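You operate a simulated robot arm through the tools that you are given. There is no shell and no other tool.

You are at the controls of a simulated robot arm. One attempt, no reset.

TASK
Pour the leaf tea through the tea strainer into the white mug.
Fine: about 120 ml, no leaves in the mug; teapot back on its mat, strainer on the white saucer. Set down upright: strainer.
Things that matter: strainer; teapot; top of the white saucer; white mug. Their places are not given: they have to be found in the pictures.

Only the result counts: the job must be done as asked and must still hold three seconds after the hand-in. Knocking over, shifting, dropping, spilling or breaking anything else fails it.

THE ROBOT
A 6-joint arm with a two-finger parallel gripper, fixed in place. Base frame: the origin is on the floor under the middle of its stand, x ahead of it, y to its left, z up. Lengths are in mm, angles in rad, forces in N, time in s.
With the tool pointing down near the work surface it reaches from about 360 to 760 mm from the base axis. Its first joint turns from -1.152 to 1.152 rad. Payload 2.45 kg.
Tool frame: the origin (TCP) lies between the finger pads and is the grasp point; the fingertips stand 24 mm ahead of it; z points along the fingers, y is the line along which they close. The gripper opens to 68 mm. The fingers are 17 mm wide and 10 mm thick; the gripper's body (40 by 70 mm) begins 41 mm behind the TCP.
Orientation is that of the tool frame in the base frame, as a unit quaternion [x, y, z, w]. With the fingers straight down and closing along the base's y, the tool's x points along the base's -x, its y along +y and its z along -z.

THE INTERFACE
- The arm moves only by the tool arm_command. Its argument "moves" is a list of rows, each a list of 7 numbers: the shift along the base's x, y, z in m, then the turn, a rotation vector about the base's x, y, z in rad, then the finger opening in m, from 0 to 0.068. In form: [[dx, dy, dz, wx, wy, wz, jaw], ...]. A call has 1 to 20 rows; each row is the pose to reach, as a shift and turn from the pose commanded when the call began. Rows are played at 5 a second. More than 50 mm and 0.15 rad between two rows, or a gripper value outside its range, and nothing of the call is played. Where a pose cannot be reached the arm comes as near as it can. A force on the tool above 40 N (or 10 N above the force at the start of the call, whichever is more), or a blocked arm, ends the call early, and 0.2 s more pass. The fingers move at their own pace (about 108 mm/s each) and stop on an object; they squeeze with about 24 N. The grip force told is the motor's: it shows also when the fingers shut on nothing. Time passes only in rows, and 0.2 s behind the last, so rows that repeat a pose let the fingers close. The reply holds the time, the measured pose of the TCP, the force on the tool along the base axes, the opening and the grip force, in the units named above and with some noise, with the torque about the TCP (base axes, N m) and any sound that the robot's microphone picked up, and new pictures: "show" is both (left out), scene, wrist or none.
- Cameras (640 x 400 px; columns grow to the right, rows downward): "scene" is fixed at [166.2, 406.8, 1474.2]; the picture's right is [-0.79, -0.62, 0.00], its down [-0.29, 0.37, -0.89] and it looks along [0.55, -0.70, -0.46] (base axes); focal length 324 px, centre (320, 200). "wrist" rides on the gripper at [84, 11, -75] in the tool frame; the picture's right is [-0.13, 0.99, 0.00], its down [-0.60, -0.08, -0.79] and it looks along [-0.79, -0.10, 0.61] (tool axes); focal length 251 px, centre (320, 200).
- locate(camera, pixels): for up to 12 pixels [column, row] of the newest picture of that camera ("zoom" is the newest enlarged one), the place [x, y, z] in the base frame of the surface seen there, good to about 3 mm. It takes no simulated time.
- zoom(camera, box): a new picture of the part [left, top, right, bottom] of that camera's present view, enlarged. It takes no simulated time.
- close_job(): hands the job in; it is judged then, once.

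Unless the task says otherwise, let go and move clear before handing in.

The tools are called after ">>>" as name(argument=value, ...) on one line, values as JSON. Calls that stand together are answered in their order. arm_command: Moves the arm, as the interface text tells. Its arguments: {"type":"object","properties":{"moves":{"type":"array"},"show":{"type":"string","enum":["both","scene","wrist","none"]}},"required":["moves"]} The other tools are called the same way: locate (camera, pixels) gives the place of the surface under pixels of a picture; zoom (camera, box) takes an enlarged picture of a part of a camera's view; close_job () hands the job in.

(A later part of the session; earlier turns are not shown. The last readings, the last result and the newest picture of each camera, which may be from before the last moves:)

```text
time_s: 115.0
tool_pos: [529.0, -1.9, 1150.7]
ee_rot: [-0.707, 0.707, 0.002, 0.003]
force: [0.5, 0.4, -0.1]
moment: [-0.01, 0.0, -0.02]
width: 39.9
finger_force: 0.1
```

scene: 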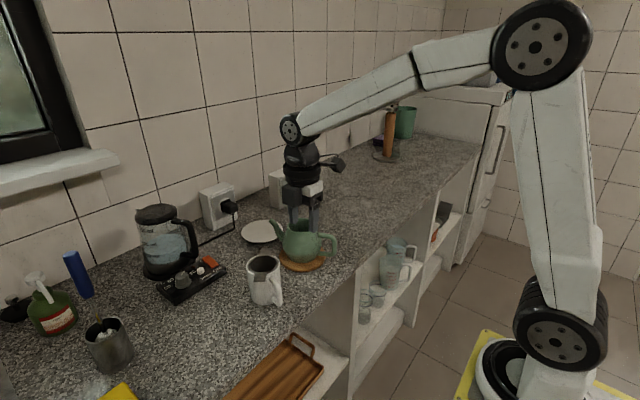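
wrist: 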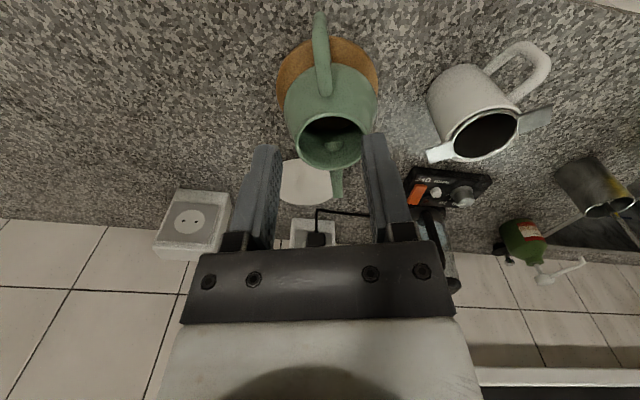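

Tool is down again at (529,-2,1151). Moving over the teapot handle and turning to its heading.

>>> arm_command(moves=[[0.0038, -0.014, 0, 0, 0, -0.107, 0.04], [0.0077, -0.028, 0, 0, 0, -0.214, 0.04], [0.0115, -0.042, 0, 0, 0, -0.321, 0.04], [0.0153, -0.056, 0, 0, 0, -0.428, 0.04], [0.0192, -0.07, 0, 0, 0, -0.535, 0.04], [0.023, -0.084, 0, 0, 0, -0.642, 0.04], [0.0268, -0.098, 0, 0, 0, -0.749, 0.04], [0.0307, -0.112, 0, 0, 0, -0.856, 0.04], [0.0345, -0.126, 0, 0, 0, -0.963, 0.04], [0.0383, -0.14, 0, 0, 0, -1.07, 0.04], [0.0422, -0.154, 0, 0, 0, -1.177, 0.04], [0.046, -0.1676, 0, 0, 0, -1.283, 0.04], [0.046, -0.1676, -0.03, 0, 0, -1.283, 0.04], [0.046, -0.1676, -0.06, 0, 0, -1.283, 0.04], [0.046, -0.1676, -0.06, 0, 0, -1.283, 0.04]], show="both")

>>> zoom(camera="wrist", box=[220, 0, 440, 180])

>>> locate(camera="wrist", pixels=[[320, 38], [313, 45], [326, 45], [322, 85], [325, 110], [332, 158], [325, 165], [318, 60]])

```text
time_s: 118.2
tool_pos: [574.3, -167.9, 1089.2]
ee_rot: [-0.143, 0.99, 0.0, 0.004]
force: [-0.7, -0.5, -0.4]
moment: [0.04, -0.03, 0.03]
width: 40.2
finger_force: 0.1
```

scene: 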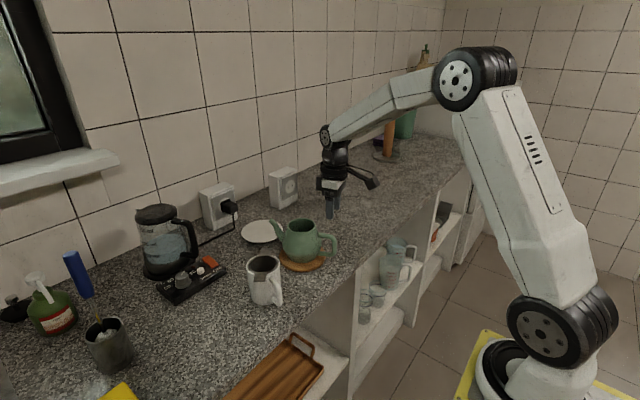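
wrist: 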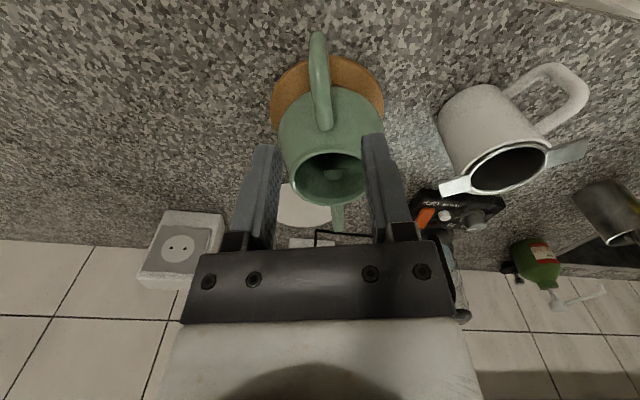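

```text
2.22 times, centred on (330, 90) of wrist
```

zoom: 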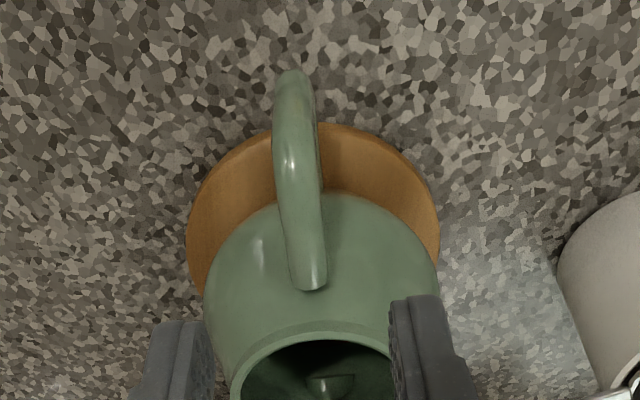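

```text
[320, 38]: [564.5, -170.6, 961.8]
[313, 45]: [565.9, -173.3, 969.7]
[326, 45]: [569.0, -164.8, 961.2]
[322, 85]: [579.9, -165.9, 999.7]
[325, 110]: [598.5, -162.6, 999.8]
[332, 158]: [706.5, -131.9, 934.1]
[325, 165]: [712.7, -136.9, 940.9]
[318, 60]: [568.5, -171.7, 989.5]
```

The handle is centred between the fingers (bar back face at (565,-171)). Descending and gripping it as before.

>>> arm_command(moves=[[0, 0, -0.025, 0, 0, 0, 0.04], [0, 0, -0.05, 0, 0, 0, 0.04], [0, 0, -0.075, 0, 0, 0, 0.04], [0, 0, -0.095, 0, 0, 0, 0.04], [0, 0, -0.11, 0, 0, 0, 0.04], [0, 0, -0.118, 0, 0, 0, 0.04], [0, 0, -0.118, 0, 0, 0, 0.025], [0, 0, -0.118, 0, 0, 0, 0.012], [0, 0, -0.118, 0, 0, 0, 0.0], [0, 0, -0.118, 0, 0, 0, 0.0], [0, 0, -0.118, 0, 0, 0, 0.0]], show="both")

>>> zoom(camera="scene", box=[265, 205, 375, 295])

```text
time_s: 120.6
tool_pos: [573.4, -169.9, 972.4]
ee_rot: [-0.144, 0.99, 0.001, 0.004]
force: [-0.3, 0.3, -0.3]
moment: [-0.09, 0.07, -0.01]
width: 13.8
finger_force: 24.6
```

scene: 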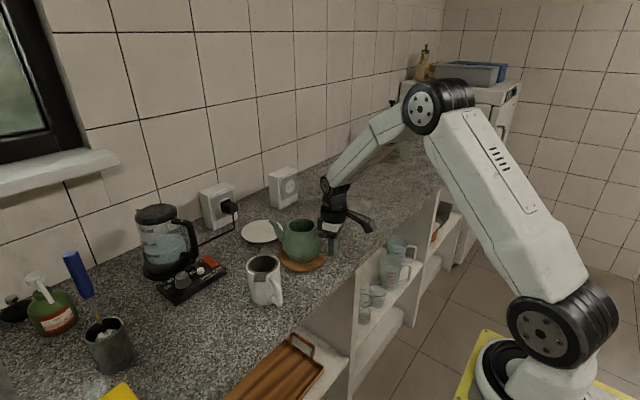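
wrist: 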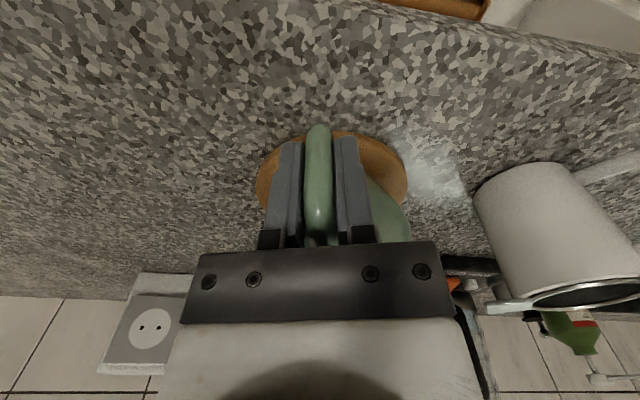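

```text
4.44 times, centred on (320, 250) of scene
```

zoom: 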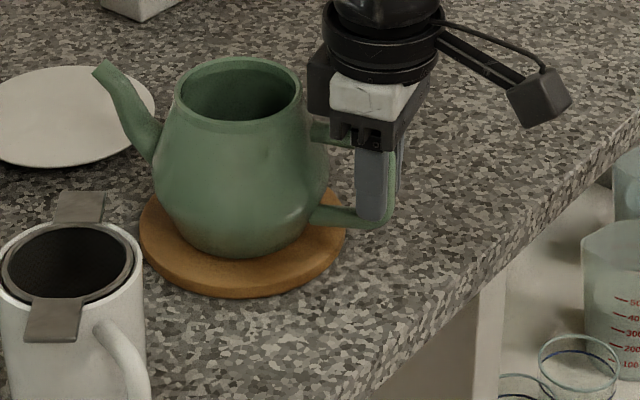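

Gripped at 13.8 mm, 24.6 N. I'll lift 60 mm and carry the pot 200 mm to the right over empty counter (around scene pixel (343,227)).

>>> arm_command(moves=[[0, 0, 0.003, 0, 0, 0, 0.0], [0, 0, 0.009, 0, 0, 0, 0.0], [0, 0, 0.02, 0, 0, 0, 0.0], [0, 0, 0.034, 0, 0, 0, 0.0], [0, 0, 0.048, 0, 0, 0, 0.0], [0, 0, 0.06, 0, 0, 0, 0.0], [0, -0.005, 0.06, 0, 0, 0, 0.0], [0, -0.02, 0.06, 0, 0, 0, 0.0], [0, -0.04, 0.06, 0, 0, 0, 0.0], [0, -0.06, 0.06, 0, 0, 0, 0.0], [0, -0.08, 0.06, 0, 0, 0, 0.0], [0, -0.1, 0.06, 0, 0, 0, 0.0], [0, -0.12, 0.06, 0, 0, 0, 0.0], [0, -0.14, 0.06, 0, 0, 0, 0.0], [0, -0.16, 0.06, 0, 0, 0, 0.0], [0, -0.18, 0.06, 0, 0, 0, 0.0], [0, -0.193, 0.06, 0, 0, 0, 0.0], [0, -0.2, 0.06, 0, 0, 0, 0.0], [0, -0.2, 0.06, 0, 0, 0, 0.0]], show="scene")

>>> arm_command(moves=[[0, 0, 0, 0, 0, 0, 0.0], [0, 0, 0, 0, 0, 0, 0.0]], show="none")

>>> arm_command(moves=[[0, 0, 0, 0, 0, 0, 0.0]], show="none")

>>> arm_command(moves=[[0, 0, 0, 0, 0, 0, 0.0]], show="none")

>>> arm_command(moves=[[0, 0, 0, 0, 0, 0, 0.0]], show="none")

>>> arm_command(moves=[[0, 0, 0, 0, 0, 0, 0.0]], show="none")

>>> arm_command(moves=[[0, 0, 0, 0, 0, 0, 0.0]], show="none")

>>> arm_command(moves=[[0, 0, 0, 0, 0, 0, 0.0]], show="none")

>>> arm_command(moves=[[0, 0, 0, 0, 0, 0, 0.0]], show="none")

>>> arm_command(moves=[[0, 0, 0, 0, 0, 0, 0.0]], show="none")

>>> arm_command(moves=[[0, 0, 0, 0, 0, 0, 0.0]], show="none")

>>> arm_command(moves=[[0, 0, 0, 0, 0, 0, 0.0]], show="none")

>>> arm_command(moves=[[0, 0, 0, 0, 0, 0, 0.0]], show="none")

```text
time_s: 124.6
tool_pos: [576.2, -371.5, 1032.5]
ee_rot: [-0.144, 0.99, 0.0, 0.004]
force: [-0.3, 0.1, -3.5]
moment: [-0.1, 0.34, 0.02]
width: 13.4
finger_force: 24.3
```

scene: 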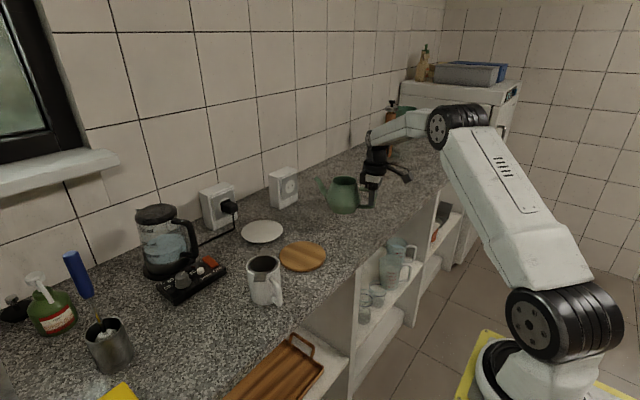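

```text
time_s: 125.2
tool_pos: [575.4, -370.7, 1032.3]
ee_rot: [-0.144, 0.99, 0.0, 0.003]
force: [0.1, 0.5, -3.6]
moment: [-0.12, 0.31, 0.01]
width: 13.7
finger_force: 23.2
```

```text
time_s: 125.6
tool_pos: [576.8, -371.7, 1031.9]
ee_rot: [-0.144, 0.99, 0.0, 0.004]
force: [-0.5, -0.4, -3.9]
moment: [-0.11, 0.34, 0.03]
width: 13.8
finger_force: 23.7
```

```text
time_s: 126.0
tool_pos: [575.4, -371.0, 1031.1]
ee_rot: [-0.143, 0.99, 0.0, 0.004]
force: [-0.3, -0.1, -3.9]
moment: [-0.11, 0.34, 0.02]
width: 13.8
finger_force: 24.1
```

```text
time_s: 126.4
tool_pos: [575.5, -371.7, 1032.7]
ee_rot: [-0.143, 0.99, 0.0, 0.004]
force: [0.7, 0.3, -4.3]
moment: [-0.11, 0.3, -0.01]
width: 13.9
finger_force: 24.4
```

```text
time_s: 126.8
tool_pos: [575.0, -370.5, 1031.5]
ee_rot: [-0.143, 0.99, 0.001, 0.003]
force: [-0.1, 0.5, -4.1]
moment: [-0.09, 0.34, 0.01]
width: 13.7
finger_force: 23.7
```

```text
time_s: 127.2
tool_pos: [575.9, -370.2, 1032.2]
ee_rot: [-0.144, 0.99, 0.001, 0.004]
force: [0.4, 0.8, -3.4]
moment: [-0.09, 0.35, 0.0]
width: 13.9
finger_force: 23.4
```

```text
time_s: 127.6
tool_pos: [575.4, -370.9, 1032.8]
ee_rot: [-0.143, 0.99, 0.001, 0.003]
force: [0.1, -0.2, -4.3]
moment: [-0.08, 0.32, 0.02]
width: 13.6
finger_force: 24.5
```

```text
time_s: 128.0
tool_pos: [575.1, -371.3, 1032.8]
ee_rot: [-0.143, 0.99, 0.0, 0.003]
force: [-0.4, 0.1, -3.5]
moment: [-0.12, 0.35, -0.02]
width: 13.9
finger_force: 23.9
```

```text
time_s: 128.4
tool_pos: [575.5, -370.4, 1032.3]
ee_rot: [-0.143, 0.99, 0.0, 0.004]
force: [-0.1, 0.2, -3.7]
moment: [-0.09, 0.34, 0.0]
width: 13.9
finger_force: 23.8
```

```text
time_s: 128.8
tool_pos: [575.6, -371.3, 1031.9]
ee_rot: [-0.143, 0.99, 0.001, 0.004]
force: [-0.3, 0.0, -4.3]
moment: [-0.1, 0.36, 0.0]
width: 13.8
finger_force: 24.1
```

```text
time_s: 129.2
tool_pos: [575.1, -369.2, 1032.1]
ee_rot: [-0.143, 0.99, 0.001, 0.003]
force: [-0.1, -0.8, -3.6]
moment: [-0.12, 0.35, -0.01]
width: 13.8
finger_force: 24.0
```

```text
time_s: 129.6
tool_pos: [575.4, -370.1, 1032.2]
ee_rot: [-0.143, 0.99, 0.001, 0.004]
force: [-0.5, -0.1, -4.0]
moment: [-0.1, 0.36, 0.02]
width: 13.9
finger_force: 24.2
```

Readings here average Fz≈-3.85 N, torque ≈0.354: together with the earlier series this gives roughly 120–130 ml poured, so no more pouring. Now I set the pot down on the counter, 11.5 mm lower than the mat.

>>> arm_command(moves=[[0, 0, -0.005, 0, 0, 0, 0.0], [0, 0, -0.015, 0, 0, 0, 0.0], [0, 0, -0.027, 0, 0, 0, 0.0], [0, 0, -0.039, 0, 0, 0, 0.0], [0, 0, -0.05, 0, 0, 0, 0.0], [0, 0, -0.059, 0, 0, 0, 0.0], [0, 0, -0.065, 0, 0, 0, 0.0], [0, 0, -0.068, 0, 0, 0, 0.0], [0, 0, -0.07, 0, 0, 0, 0.0], [0, 0, -0.07, 0, 0, 0, 0.0]], show="scene")

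>>> zoom(camera="scene", box=[300, 155, 430, 255])

```text
time_s: 131.8
tool_pos: [574.1, -370.0, 962.3]
ee_rot: [-0.144, 0.99, 0.001, 0.003]
force: [0.2, -0.5, -4.6]
moment: [-0.07, 0.3, 0.03]
width: 14.0
finger_force: 24.0
```

scene: 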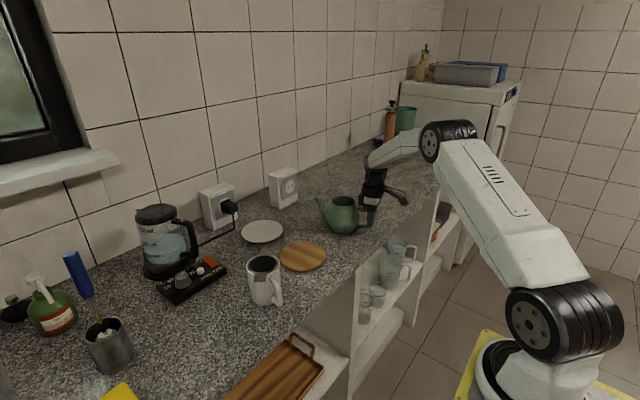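

```text
4.00 times, centred on (365, 205) of scene
```

zoom: 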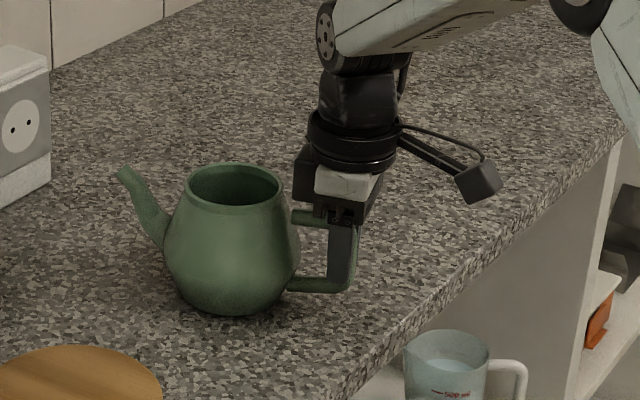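

Still hanging (Fz≈-4.6 N), so it is a couple of millimetres above the counter. Lowering in 0.7 mm steps until supported.

>>> arm_command(moves=[[0, 0, -0.0007, 0, 0, 0, 0.0], [0, 0, -0.0014, 0, 0, 0, 0.0], [0, 0, -0.0021, 0, 0, 0, 0.0], [0, 0, -0.0021, 0, 0, 0, 0.0]], show="none")

```text
time_s: 132.8
tool_pos: [574.9, -370.1, 960.2]
ee_rot: [-0.144, 0.99, 0.001, 0.003]
force: [0.9, -0.2, -4.2]
moment: [-0.09, 0.33, -0.03]
width: 13.6
finger_force: 24.2
```

>>> arm_command(moves=[[0, 0, -0.0007, 0, 0, 0, 0.0], [0, 0, -0.0014, 0, 0, 0, 0.0], [0, 0, -0.0018, 0, 0, 0, 0.0], [0, 0, -0.0018, 0, 0, 0, 0.0]], show="none")

```text
time_s: 133.8
tool_pos: [574.0, -369.3, 961.0]
ee_rot: [-0.143, 0.99, -0.001, 0.005]
force: [0.0, -1.7, 6.4]
moment: [0.41, -0.44, -0.09]
width: 13.6
finger_force: 23.9
```

Contact: Fz jumped to +6.4 N. I'll ease up 0.8 mm, then open and rise.

>>> arm_command(moves=[[0, 0, 0.0008, 0, 0, 0, 0.0], [0, 0, 0.0008, 0, 0, 0, 0.0]], show="none")

>>> arm_command(moves=[[0, 0, 0, 0, 0, 0, 0.018], [0, 0, 0, 0, 0, 0, 0.028], [0, 0, 0, 0, 0, 0, 0.04], [0, 0, 0, 0, 0, 0, 0.04], [0, 0, 0.01, 0, 0, 0, 0.04], [0, 0, 0.03, 0, 0, 0, 0.04], [0, 0, 0.06, 0, 0, 0, 0.04], [0, 0, 0.1, 0, 0, 0, 0.04], [0, 0, 0.14, 0, 0, 0, 0.04], [0, 0, 0.18, 0, 0, 0, 0.04]], show="both")

>>> zoom(camera="scene", box=[225, 165, 395, 305])

```text
time_s: 134.4
tool_pos: [575.1, -370.0, 959.9]
ee_rot: [-0.144, 0.99, 0.0, 0.003]
force: [1.4, 1.4, 3.1]
moment: [0.16, -0.63, -0.04]
width: 13.9
finger_force: 24.4
```

```text
time_s: 136.6
tool_pos: [573.1, -368.4, 1137.7]
ee_rot: [-0.144, 0.99, 0.001, 0.002]
force: [-0.8, 0.0, 0.2]
moment: [0.03, -0.01, 0.01]
width: 40.2
finger_force: 0.0
```

scene: 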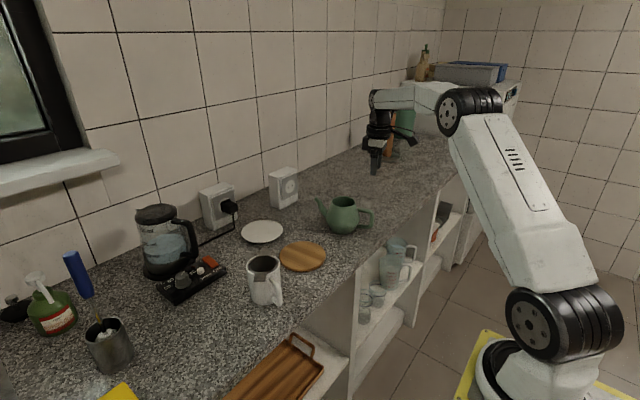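
wrist: 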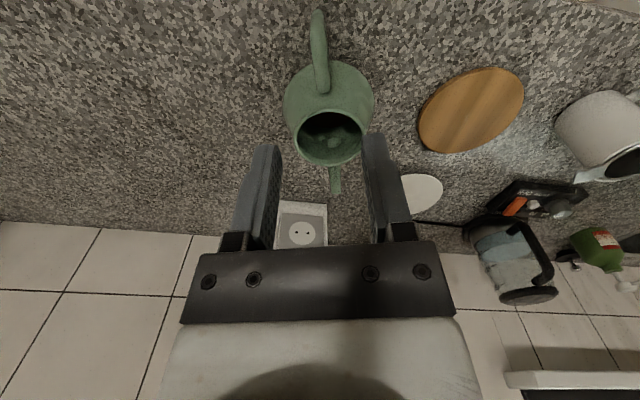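

```text
2.86 times, centred on (310, 235) of scene
```

zoom: 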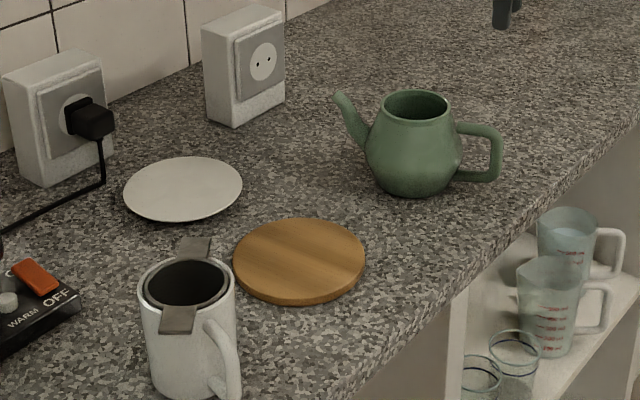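

The teapot stands upright on free counter, and the way to the saucer is open. Now I go back to the spot left of the arm's centre line where the horizontal configuration worked.

>>> arm_command(moves=[[-0.0053, 0.0269, 0.001, 0, 0, 0.064, 0.03], [-0.0106, 0.0537, 0.002, 0, 0, 0.128, 0.03], [-0.0159, 0.0806, 0.003, 0, 0, 0.192, 0.03], [-0.0212, 0.1074, 0.004, 0, 0, 0.257, 0.03], [-0.0265, 0.1343, 0.005, 0, 0, 0.321, 0.03], [-0.0318, 0.1611, 0.006, 0, 0, 0.385, 0.03], [-0.0371, 0.188, 0.007, 0, 0, 0.449, 0.03], [-0.0424, 0.2148, 0.008, 0, 0, 0.513, 0.03], [-0.0477, 0.2417, 0.009, 0, 0, 0.577, 0.03], [-0.053, 0.2685, 0.01, 0, 0, 0.642, 0.03], [-0.0583, 0.2954, 0.011, 0, 0, 0.706, 0.03], [-0.0636, 0.3222, 0.012, 0, 0, 0.77, 0.03], [-0.0689, 0.3491, 0.012, 0, 0, 0.834, 0.03], [-0.0742, 0.3759, 0.012, 0, 0, 0.898, 0.03], [-0.0795, 0.4028, 0.012, 0, 0, 0.962, 0.03], [-0.0848, 0.4296, 0.012, 0, 0, 1.026, 0.03], [-0.0901, 0.4565, 0.012, 0, 0, 1.091, 0.03], [-0.0954, 0.4833, 0.012, 0, 0, 1.155, 0.03], [-0.1007, 0.5102, 0.012, 0, 0, 1.219, 0.03], [-0.106, 0.537, 0.012, 0, 0, 1.283, 0.03]], show="none")

>>> arm_command(moves=[[0, 0, 0, 0, -0.14, 0, 0.03], [0, 0, 0, 0, -0.28, 0, 0.03], [0, 0, 0, 0, -0.42, 0, 0.03], [0, 0, 0, 0, -0.56, 0, 0.03], [0, 0, 0, 0, -0.7, 0, 0.03], [0, 0, 0, 0, -0.84, 0, 0.03], [0, 0, 0, 0, -0.98, 0, 0.03], [0, 0, 0, 0, -1.12, 0, 0.03], [0, 0, 0, 0, -1.26, 0, 0.03], [0, 0, 0, 0, -1.4, 0, 0.03], [0, 0, 0, 0, -1.5, 0, 0.03], [0, 0, 0, 0, -1.5708, 0, 0.03], [0, 0, 0, 0, -1.5708, 0, 0.03]], show="scene")

```text
time_s: 140.8
tool_pos: [468.9, 167.7, 1152.0]
ee_rot: [-0.707, 0.707, 0.002, 0.003]
force: [0.3, -0.2, -0.8]
moment: [-0.01, -0.01, 0.02]
width: 30.2
finger_force: 0.0
```

```text
time_s: 143.6
tool_pos: [470.4, 167.6, 1149.9]
ee_rot: [-0.502, 0.498, -0.499, 0.502]
force: [0.3, -0.7, -0.7]
moment: [0.0, -0.01, -0.01]
width: 30.1
finger_force: 0.0
```

scene: 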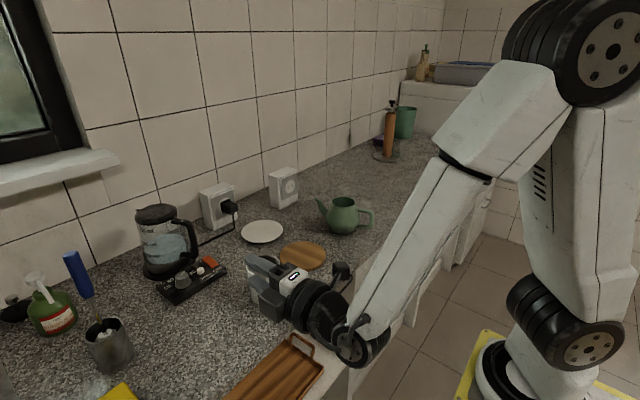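

Horizontal again as before. Now turning to ψ≈-0.895 and moving to the pre-grasp point behind the strainer's tab.

>>> arm_command(moves=[[0.011, -0.006, 0, 0, 0, -0.12, 0.016], [0.022, -0.012, 0, 0, 0, -0.24, 0.016], [0.033, -0.018, 0, 0, 0, -0.36, 0.016], [0.044, -0.024, 0, 0, 0, -0.48, 0.016], [0.055, -0.03, 0, 0, 0, -0.6, 0.016], [0.066, -0.035, 0, 0, 0, -0.72, 0.016], [0.074, -0.038, 0, 0, 0, -0.82, 0.016], [0.0785, -0.0405, 0, 0, 0, -0.893, 0.016], [0.0785, -0.0405, -0.03, 0, 0, -0.893, 0.016], [0.0785, -0.0405, -0.06, 0, 0, -0.893, 0.016], [0.0785, -0.0405, -0.06, 0, 0, -0.893, 0.016]], show="both")

>>> zoom(camera="wrist", box=[400, 0, 640, 150])

```text
time_s: 146.0
tool_pos: [547.4, 126.0, 1089.5]
ee_rot: [-0.236, 0.666, -0.666, 0.238]
force: [-0.4, 0.1, -0.6]
moment: [0.01, 0.02, -0.01]
width: 16.0
finger_force: 0.0
```

scene: 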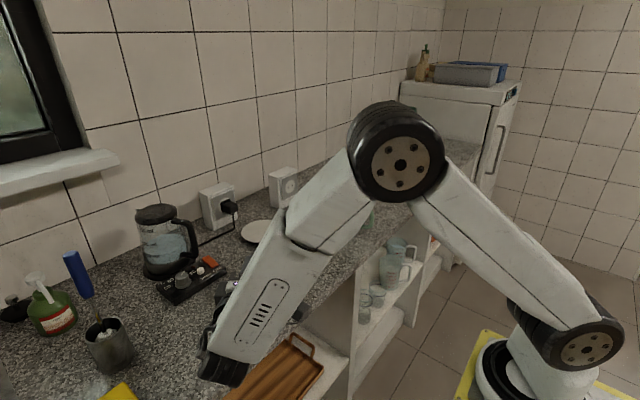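
wrist: 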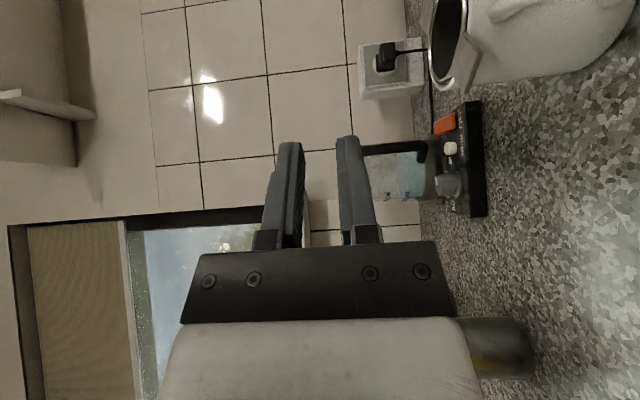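

```text
2.67 times, centred on (520, 75) of wrist
```

zoom: 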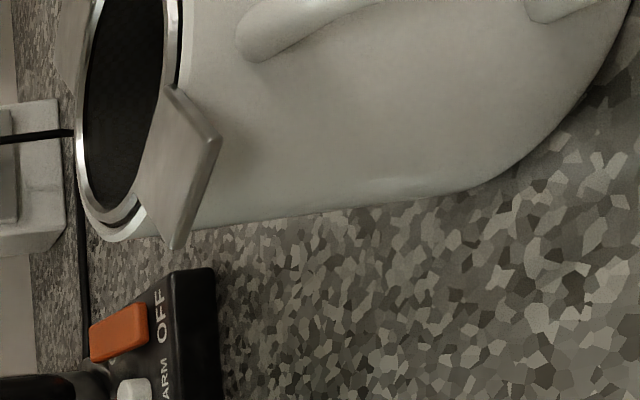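

The tab is visible in the wrist zoom (corners near (172,90), (217,138), (173,246)). Locating it to confirm its position.

>>> locate(camera="zoom", pixels=[[175, 95], [212, 140], [172, 240], [145, 195], [178, 165], [185, 130], [165, 205], [120, 235], [100, 100], [90, 190]])

```text
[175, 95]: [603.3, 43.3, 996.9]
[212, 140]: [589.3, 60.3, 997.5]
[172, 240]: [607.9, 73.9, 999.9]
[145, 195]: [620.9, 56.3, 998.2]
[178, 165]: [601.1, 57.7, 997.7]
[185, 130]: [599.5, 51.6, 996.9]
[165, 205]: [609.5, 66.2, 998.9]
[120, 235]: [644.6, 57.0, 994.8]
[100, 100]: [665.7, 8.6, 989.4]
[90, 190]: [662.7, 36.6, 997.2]
```

The tab is exactly where I left it (outer corners (589,60), (608,74), top z≈998). I'll descend to tab height and then slide forward onto it.

>>> arm_command(moves=[[0.001, 0.001, -0.02, 0, 0, 0, 0.016], [0.001, 0.001, -0.04, 0, 0, 0, 0.016], [0.001, 0.001, -0.06, 0, 0, 0, 0.016], [0.001, 0.001, -0.08, 0, 0, 0, 0.016], [0.001, 0.001, -0.0925, 0, 0, 0, 0.016], [0.0135, -0.0146, -0.0925, 0, 0, 0, 0.016], [0.024, -0.0277, -0.0925, 0, 0, 0, 0.016], [0.0305, -0.0356, -0.0925, 0, 0, 0, 0.016], [0.0305, -0.0356, -0.0925, 0, 0, 0, 0.016]], show="wrist")

>>> zoom(camera="wrist", box=[230, 0, 486, 200])

```text
time_s: 148.0
tool_pos: [578.2, 89.6, 998.4]
ee_rot: [0.237, -0.666, 0.667, -0.236]
force: [0.3, -0.9, 0.0]
moment: [0.04, -0.03, 0.01]
width: 16.0
finger_force: 0.1
```

wrist: 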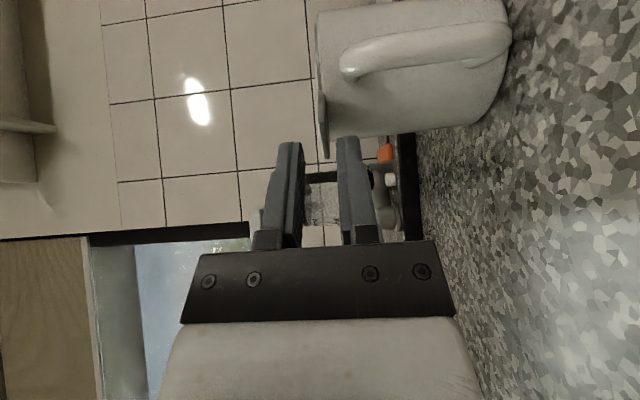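

```text
2.00 times, centred on (358, 100) of wrist
```

zoom: 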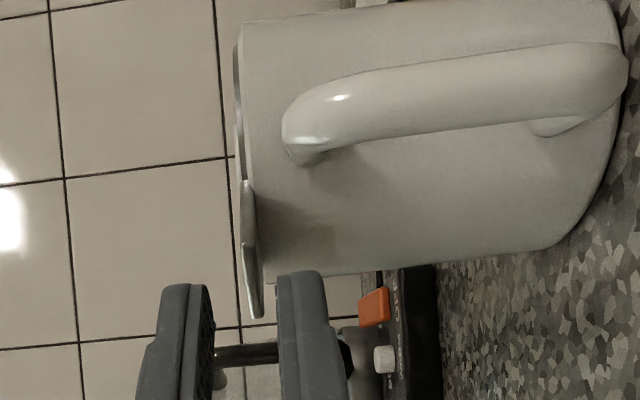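

The tab enters the gap but lies closer to the lower finger (zoom: tab end x≈258 between finger faces 210 and 280). I'll lower 2 mm and slide the remaining way forward.

>>> arm_command(moves=[[0, 0, -0.002, 0, 0, 0, 0.016], [0.006, -0.0074, -0.002, 0, 0, 0, 0.016], [0.012, -0.0147, -0.002, 0, 0, 0, 0.016], [0.0156, -0.0191, -0.002, 0, 0, 0, 0.016], [0.0156, -0.0191, -0.002, 0, 0, 0, 0.016]], show="wrist")

>>> zoom(camera="wrist", box=[270, 20, 398, 160])

```text
time_s: 149.2
tool_pos: [594.5, 69.8, 997.3]
ee_rot: [0.237, -0.666, 0.667, -0.237]
force: [0.2, -0.3, 0.2]
moment: [-0.03, -0.02, 0.0]
width: 16.1
finger_force: 0.0
```

wrist: 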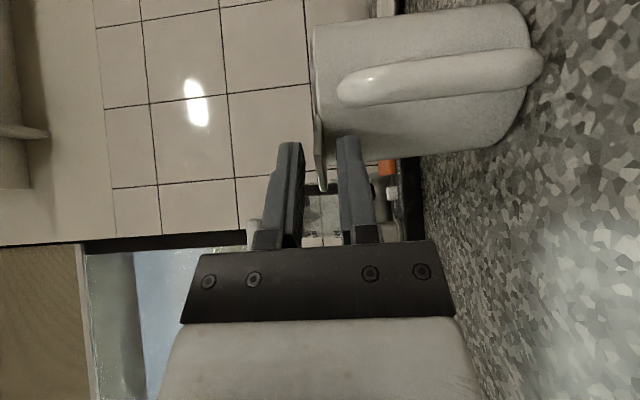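

```text
2.86 times, centred on (334, 90) of wrist
```

zoom: 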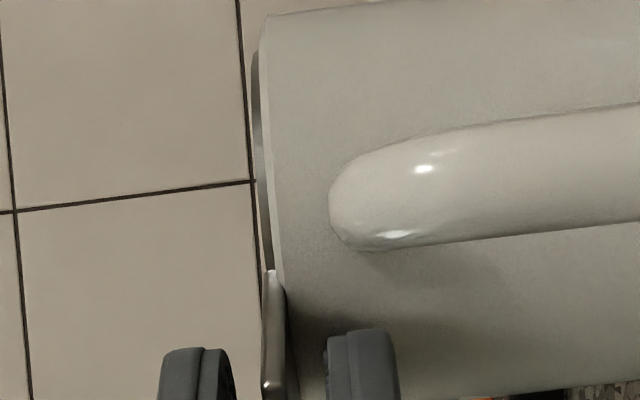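

Same picture as when I released it; the tab (x≈273) is between the fingers. Closing.

>>> arm_command(moves=[[0, 0, 0, 0, 0, 0, 0.01], [0, 0, 0, 0, 0, 0, 0.005], [0, 0, 0, 0, 0, 0, 0.0], [0, 0, 0, 0, 0, 0, 0.0], [0, 0, 0, 0, 0, 0, 0.0]], show="wrist")

>>> zoom(camera="wrist", box=[270, 20, 398, 160])

```text
time_s: 150.4
tool_pos: [594.3, 70.6, 997.9]
ee_rot: [-0.238, 0.666, -0.666, 0.237]
force: [0.6, 0.8, 0.7]
moment: [0.0, 0.01, 0.0]
width: 3.3
finger_force: 23.8
```

wrist: 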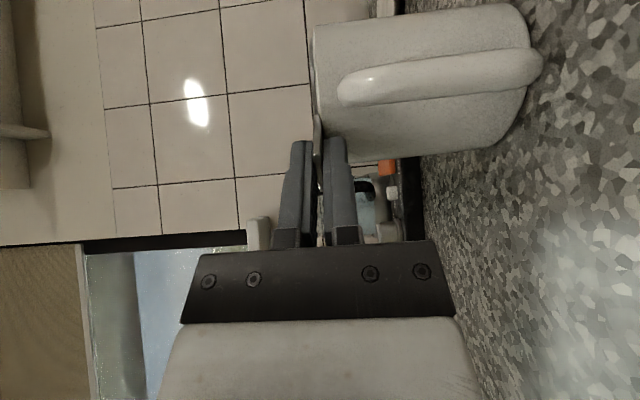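

```text
2.86 times, centred on (334, 90) of wrist
```

zoom: 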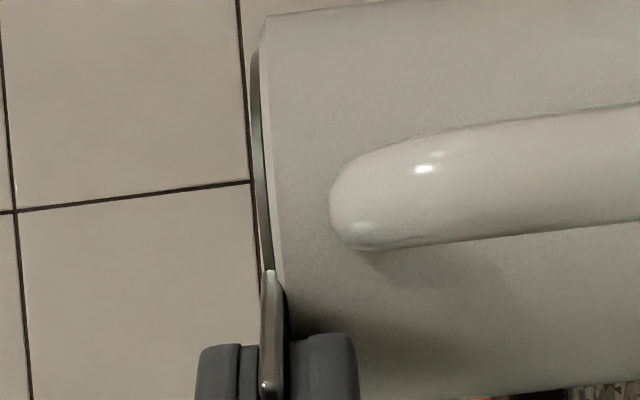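

Tab pinched (3.3 mm, 23.8 N). I'll lift slowly out of the mug, first 15 mm, and check it follows level.

>>> arm_command(moves=[[0, 0, 0.003, 0, 0, 0, 0.0], [0, 0, 0.006, 0, 0, 0, 0.0], [0, 0, 0.01, 0, 0, 0, 0.0], [0, 0, 0.015, 0, 0, 0, 0.0], [0, 0, 0.015, 0, 0, 0, 0.0]], show="wrist")

>>> zoom(camera="wrist", box=[250, 0, 506, 160])

```text
time_s: 151.6
tool_pos: [594.2, 72.0, 1012.4]
ee_rot: [-0.237, 0.666, -0.666, 0.237]
force: [0.6, -0.8, -0.9]
moment: [0.04, 0.02, -0.01]
width: 3.6
finger_force: 24.5
```

wrist: 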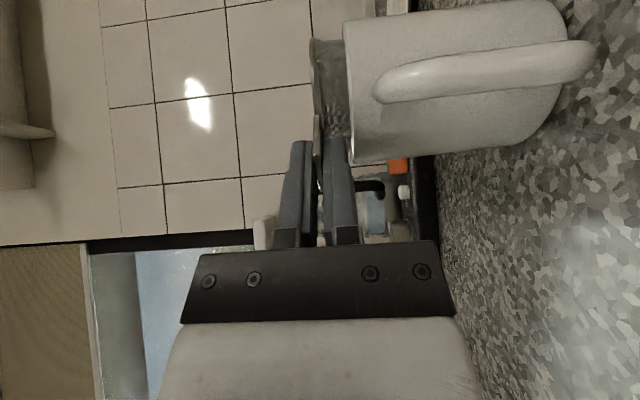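

```text
2.50 times, centred on (378, 80) of wrist
```

zoom: 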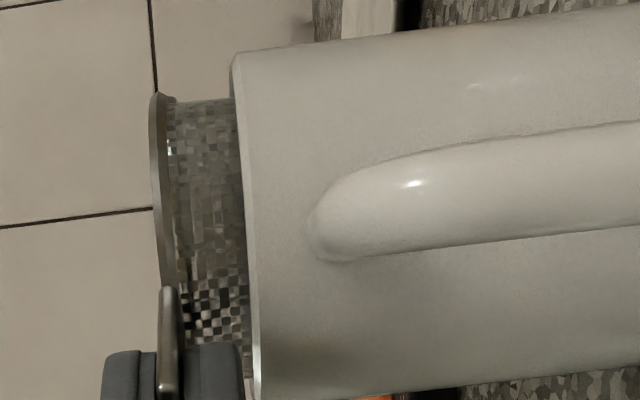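

The strainer follows, level. I continue up until its bottom is just above the mug rim, then pause to let it drain into the mug.

>>> arm_command(moves=[[0, 0, 0.006, 0, 0, 0, 0.0], [0, 0, 0.014, 0, 0, 0, 0.0], [0, 0, 0.022, 0, 0, 0, 0.0], [0, 0, 0.03, 0, 0, 0, 0.0], [0, 0, 0.038, 0, 0, 0, 0.0], [0, 0, 0.045, 0, 0, 0, 0.0], [0, 0, 0.045, 0, 0, 0, 0.0], [0, 0, 0.045, 0, 0, 0, 0.0], [0, 0, 0.045, 0, 0, 0, 0.0], [0, 0, 0.045, 0, 0, 0, 0.0], [0, 0, 0.045, 0, 0, 0, 0.0], [0, 0, 0.052, 0, 0, 0, 0.0], [0, 0, 0.06, 0, 0, 0, 0.0], [0, 0, 0.066, 0, 0, 0, 0.0], [0, 0, 0.066, 0, 0, 0, 0.0], [0, 0, 0.066, 0, 0, 0, 0.0], [0, 0, 0.066, 0, 0, 0, 0.0], [0, 0, 0.066, 0, 0, 0, 0.0]], show="both")

>>> zoom(camera="wrist", box=[290, 0, 610, 200])

```text
time_s: 155.4
tool_pos: [594.1, 72.2, 1078.3]
ee_rot: [0.237, -0.666, 0.667, -0.238]
force: [-0.4, 0.5, 0.0]
moment: [0.01, -0.02, 0.03]
width: 3.4
finger_force: 23.8
```

scene: 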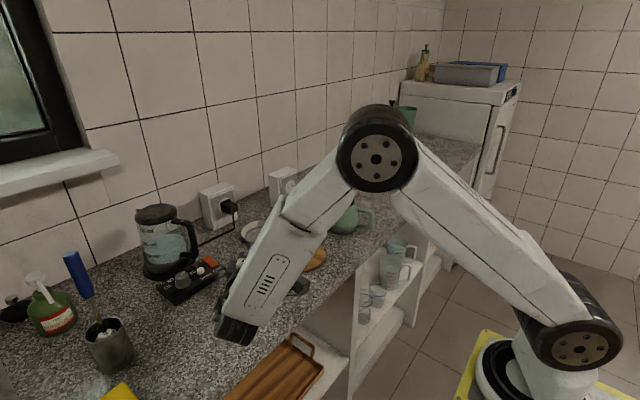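
wrist: 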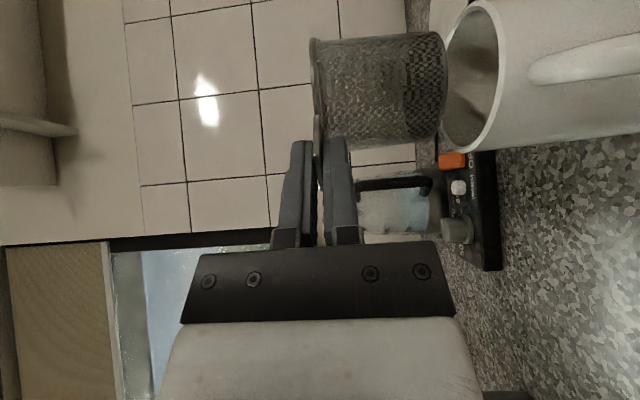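

```text
2.00 times, centred on (450, 100) of wrist
```

zoom: 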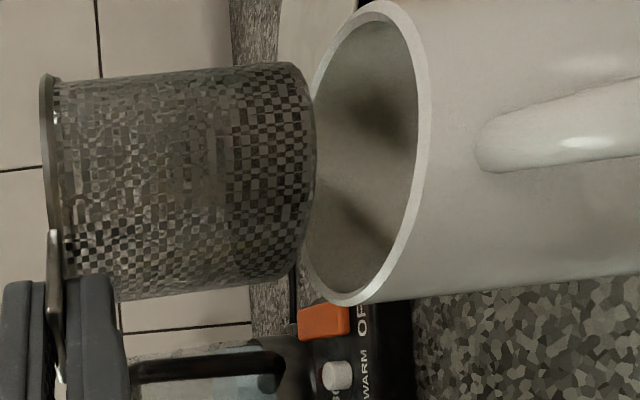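

The strainer hangs level just above the mug, with wet leaves darkening its lower part. I'll rise further and wait a couple of seconds for drips, and look into the mug.

>>> arm_command(moves=[[0, 0, 0, 0, 0, 0, 0.0], [0, 0, 0, 0, 0, 0, 0.0], [0, 0, 0, 0, 0, 0, 0.0], [0, 0, 0, 0, 0, 0, 0.0], [0, 0, 0, 0, 0, 0, 0.0], [0, 0, 0, 0, 0, 0, 0.0], [0, 0, 0.01, 0, 0, 0, 0.0], [0, 0, 0.025, 0, 0, 0, 0.0], [0, 0, 0.04, 0, 0, 0, 0.0], [0, 0, 0.055, 0, 0, 0, 0.0], [0, 0, 0.07, 0, 0, 0, 0.0], [0, 0, 0.08, 0, 0, 0, 0.0], [0, 0, 0.08, 0, 0, 0, 0.0], [0, 0, 0.08, 0, 0, 0, 0.0], [0, 0, 0.08, 0, 0, 0, 0.0]], show="both")

>>> zoom(camera="wrist", box=[290, 0, 640, 220])

```text
time_s: 158.6
tool_pos: [592.9, 70.9, 1159.2]
ee_rot: [-0.237, 0.666, -0.666, 0.237]
force: [0.0, -0.3, -0.5]
moment: [-0.02, 0.02, 0.02]
width: 3.0
finger_force: 24.3
```

scene: 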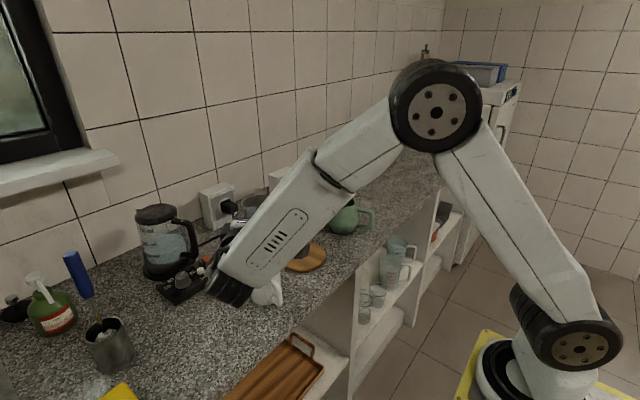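
wrist: 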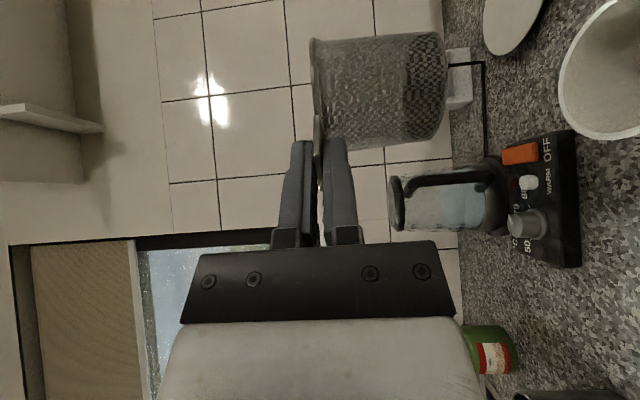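

```text
1.82 times, centred on (465, 110) of wrist
```

zoom: 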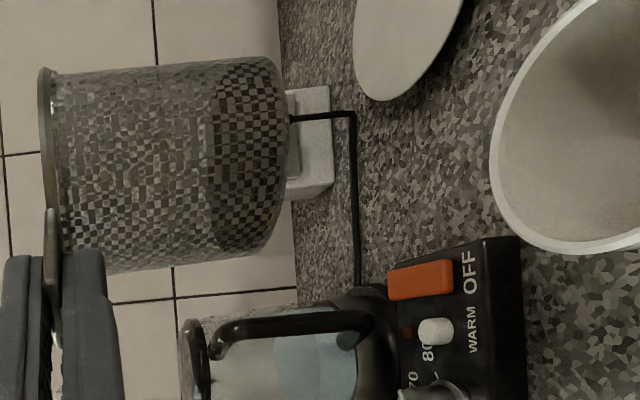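

Dark wet leaves fill the lower third of the basket, and nothing drips visibly. I'll carry the strainer at z≈1160 to above the saucer (839.5,-157), turning to ψ≈-0.33.

>>> arm_command(moves=[[0.003, -0.0035, 0, 0, 0, 0.01, 0.0], [0.01, -0.012, 0, 0, 0, 0.032, 0.0], [0.02, -0.0225, 0, 0, 0, 0.062, 0.0], [0.031, -0.035, 0, 0, 0, 0.095, 0.0], [0.042, -0.0475, 0, 0, 0, 0.129, 0.0], [0.053, -0.06, 0, 0, 0, 0.163, 0.0], [0.064, -0.0725, 0, 0, 0, 0.197, 0.0], [0.075, -0.085, 0, 0, 0, 0.231, 0.0], [0.086, -0.0975, 0, 0, 0, 0.264, 0.0], [0.097, -0.11, 0, 0, 0, 0.298, 0.0], [0.108, -0.1225, 0, 0, 0, 0.332, 0.0], [0.119, -0.135, 0, 0, 0, 0.366, 0.0], [0.13, -0.1475, 0, 0, 0, 0.4, 0.0], [0.141, -0.16, 0, 0, 0, 0.434, 0.0], [0.152, -0.1725, 0, 0, 0, 0.467, 0.0], [0.163, -0.185, 0, 0, 0, 0.501, 0.0], [0.173, -0.196, 0, 0, 0, 0.532, 0.0], [0.18, -0.203, 0, 0, 0, 0.552, 0.0], [0.1843, -0.2074, 0, 0, 0, 0.565, 0.0], [0.1843, -0.2074, 0, 0, 0, 0.565, 0.0]], show="both")

>>> zoom(camera="scene", box=[190, 145, 350, 305])

```text
time_s: 162.8
tool_pos: [781.2, -129.2, 1157.9]
ee_rot: [0.41, -0.576, 0.576, -0.41]
force: [0.6, -0.5, 0.1]
moment: [0.0, 0.03, 0.02]
width: 3.4
finger_force: 23.9
out of reach, approached as far as the arm can: row 19, 20
```

scene: 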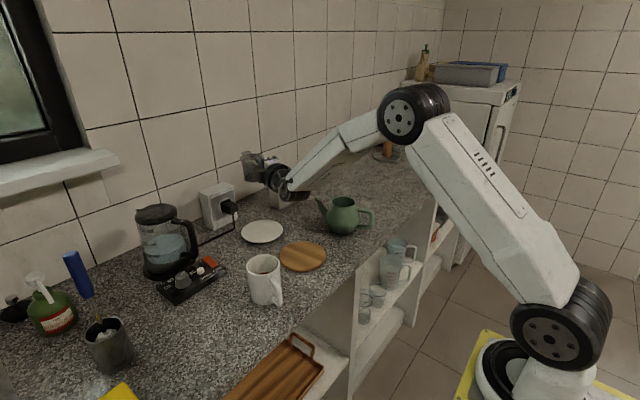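
wrist: 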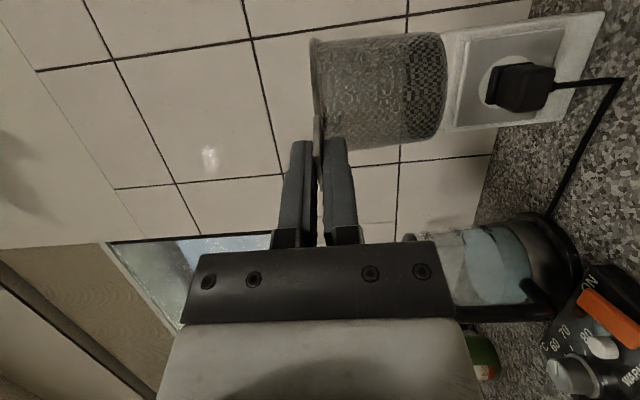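

```text
2.50 times, centred on (270, 225) of scene
```

zoom: 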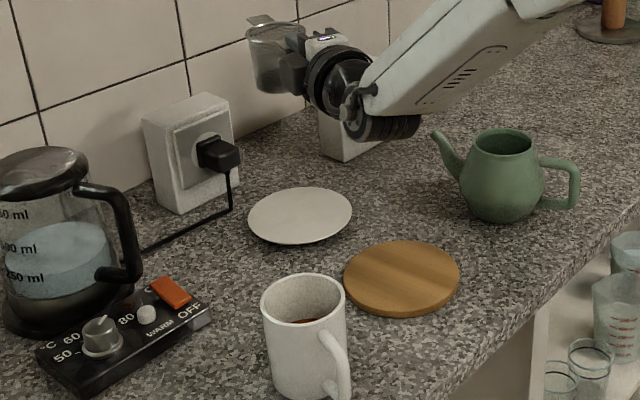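

I'm nearly there (limit flagged on the last rows): TCP (781,-129), so the basket is over the saucer at about (843,-151). The mug is visible and shows tea inside at zoom (308,320); I'll measure that tea level and check for leaves.

>>> locate(camera="zoom", pixels=[[308, 320], [300, 321], [318, 320], [290, 322], [310, 318], [312, 322], [300, 310], [320, 312], [265, 300], [345, 290], [305, 277], [300, 218]])

>>> zoom(camera="scene", box=[240, 245, 290, 300])

```text
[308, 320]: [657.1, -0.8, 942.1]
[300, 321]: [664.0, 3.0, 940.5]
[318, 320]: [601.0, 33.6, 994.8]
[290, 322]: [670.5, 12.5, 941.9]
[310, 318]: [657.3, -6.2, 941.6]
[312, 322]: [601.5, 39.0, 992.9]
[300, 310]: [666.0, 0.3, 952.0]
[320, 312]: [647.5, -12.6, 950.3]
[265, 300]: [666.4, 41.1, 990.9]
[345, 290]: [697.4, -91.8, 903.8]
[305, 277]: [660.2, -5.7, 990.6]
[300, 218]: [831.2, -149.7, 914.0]
```

```text
7.27 times, centred on (265, 272) of scene
```

zoom: 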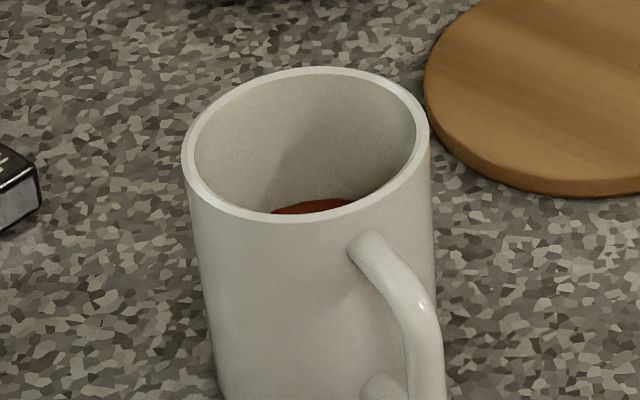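

>>> locate(camera="zoom", pixels=[[310, 207], [320, 206], [300, 208], [330, 204], [310, 203], [320, 202], [290, 211], [340, 203], [310, 196], [320, 194], [305, 210], [325, 205]])

```text
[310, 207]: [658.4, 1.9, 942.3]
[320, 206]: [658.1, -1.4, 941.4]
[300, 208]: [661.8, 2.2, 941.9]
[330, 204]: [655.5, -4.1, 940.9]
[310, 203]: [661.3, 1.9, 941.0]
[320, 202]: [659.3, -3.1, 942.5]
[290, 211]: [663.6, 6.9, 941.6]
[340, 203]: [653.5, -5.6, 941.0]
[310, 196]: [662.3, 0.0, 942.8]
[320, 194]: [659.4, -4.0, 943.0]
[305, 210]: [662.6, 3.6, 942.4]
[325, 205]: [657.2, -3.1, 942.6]
```

The tea surface in the mug is at z≈941.7 with no leaves visible; with inner radius ≈35 that agrees with roughly 125–130 ml. Next I shift to ψ=-0.40 with the basket slightly off the saucer's centre toward the far right, which is better conditioned and keeps the wrist clear of the mug.

>>> arm_command(moves=[[0.002, -0.003, 0, 0, 0, -0.012, 0.0], [0.005, -0.008, 0, 0, 0, -0.03, 0.0], [0.008, -0.013, 0, 0, 0, -0.048, 0.0], [0.0108, -0.0174, 0, 0, 0, -0.066, 0.0], [0.0108, -0.0174, 0, 0, 0, -0.066, 0.0]], show="both")

>>> zoom(camera="scene", box=[220, 130, 330, 250])

```text
time_s: 164.0
tool_pos: [791.5, -145.5, 1159.0]
ee_rot: [0.394, -0.587, 0.588, -0.393]
force: [-0.1, -0.7, 0.6]
moment: [-0.01, 0.04, 0.01]
width: 3.4
finger_force: 24.2
```

scene: 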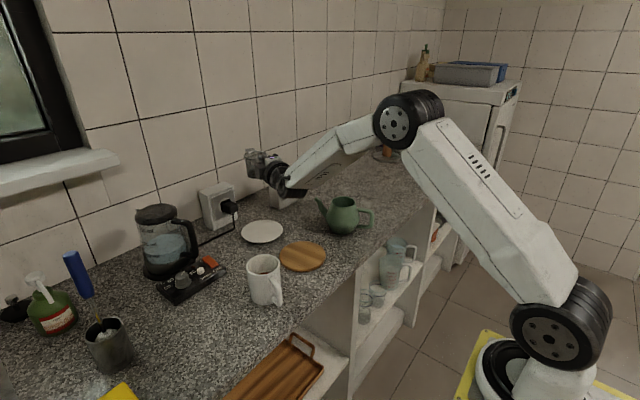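
wrist: 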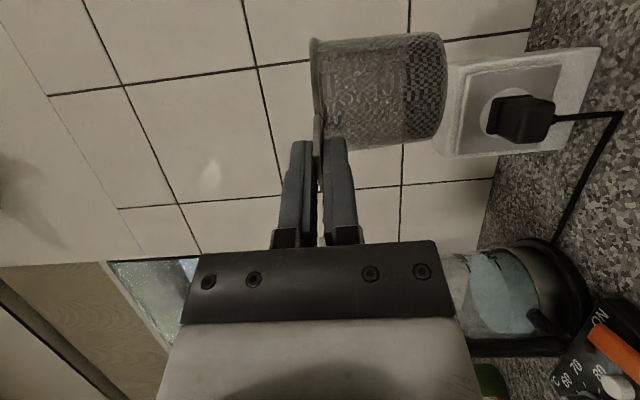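

```text
3.33 times, centred on (275, 190) of scene
```

zoom: 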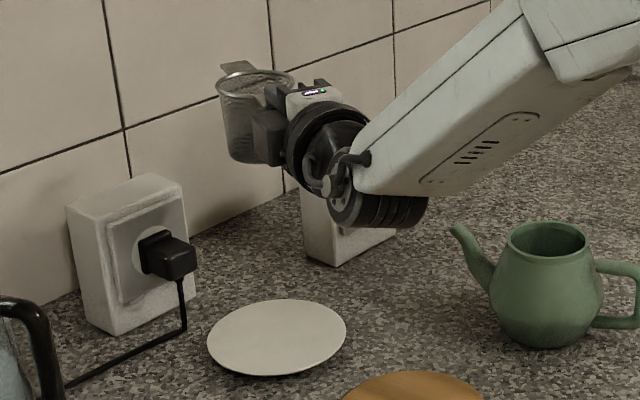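

Measuring the basket position and the nearby socket boxes and wall, since the far tab reaches toward the wall.

>>> locate(camera="zoom", pixels=[[238, 66], [225, 72], [218, 92], [255, 78], [245, 97], [232, 150], [250, 160], [312, 215], [345, 240], [185, 210], [165, 190], [240, 180]])

>>> locate(camera="scene", pixels=[[285, 190], [277, 183], [235, 190], [225, 192], [262, 215], [250, 190], [235, 145], [262, 222], [245, 240], [280, 240], [262, 243], [245, 226]])

```text
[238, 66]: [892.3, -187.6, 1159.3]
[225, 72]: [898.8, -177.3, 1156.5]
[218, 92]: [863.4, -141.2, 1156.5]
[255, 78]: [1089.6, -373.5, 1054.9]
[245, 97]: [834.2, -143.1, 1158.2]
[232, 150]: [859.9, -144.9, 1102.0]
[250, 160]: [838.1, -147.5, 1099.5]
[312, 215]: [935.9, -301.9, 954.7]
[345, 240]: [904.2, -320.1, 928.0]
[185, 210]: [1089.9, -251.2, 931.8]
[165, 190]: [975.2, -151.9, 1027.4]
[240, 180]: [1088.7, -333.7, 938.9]
```

```text
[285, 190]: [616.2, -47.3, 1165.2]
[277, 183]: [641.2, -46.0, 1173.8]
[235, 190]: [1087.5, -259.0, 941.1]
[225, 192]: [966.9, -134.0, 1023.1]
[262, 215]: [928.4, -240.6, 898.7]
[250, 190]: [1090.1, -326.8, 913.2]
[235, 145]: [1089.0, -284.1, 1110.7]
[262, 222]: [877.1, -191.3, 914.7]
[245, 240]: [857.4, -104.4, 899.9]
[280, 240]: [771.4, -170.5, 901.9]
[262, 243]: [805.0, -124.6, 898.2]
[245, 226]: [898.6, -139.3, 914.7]
```

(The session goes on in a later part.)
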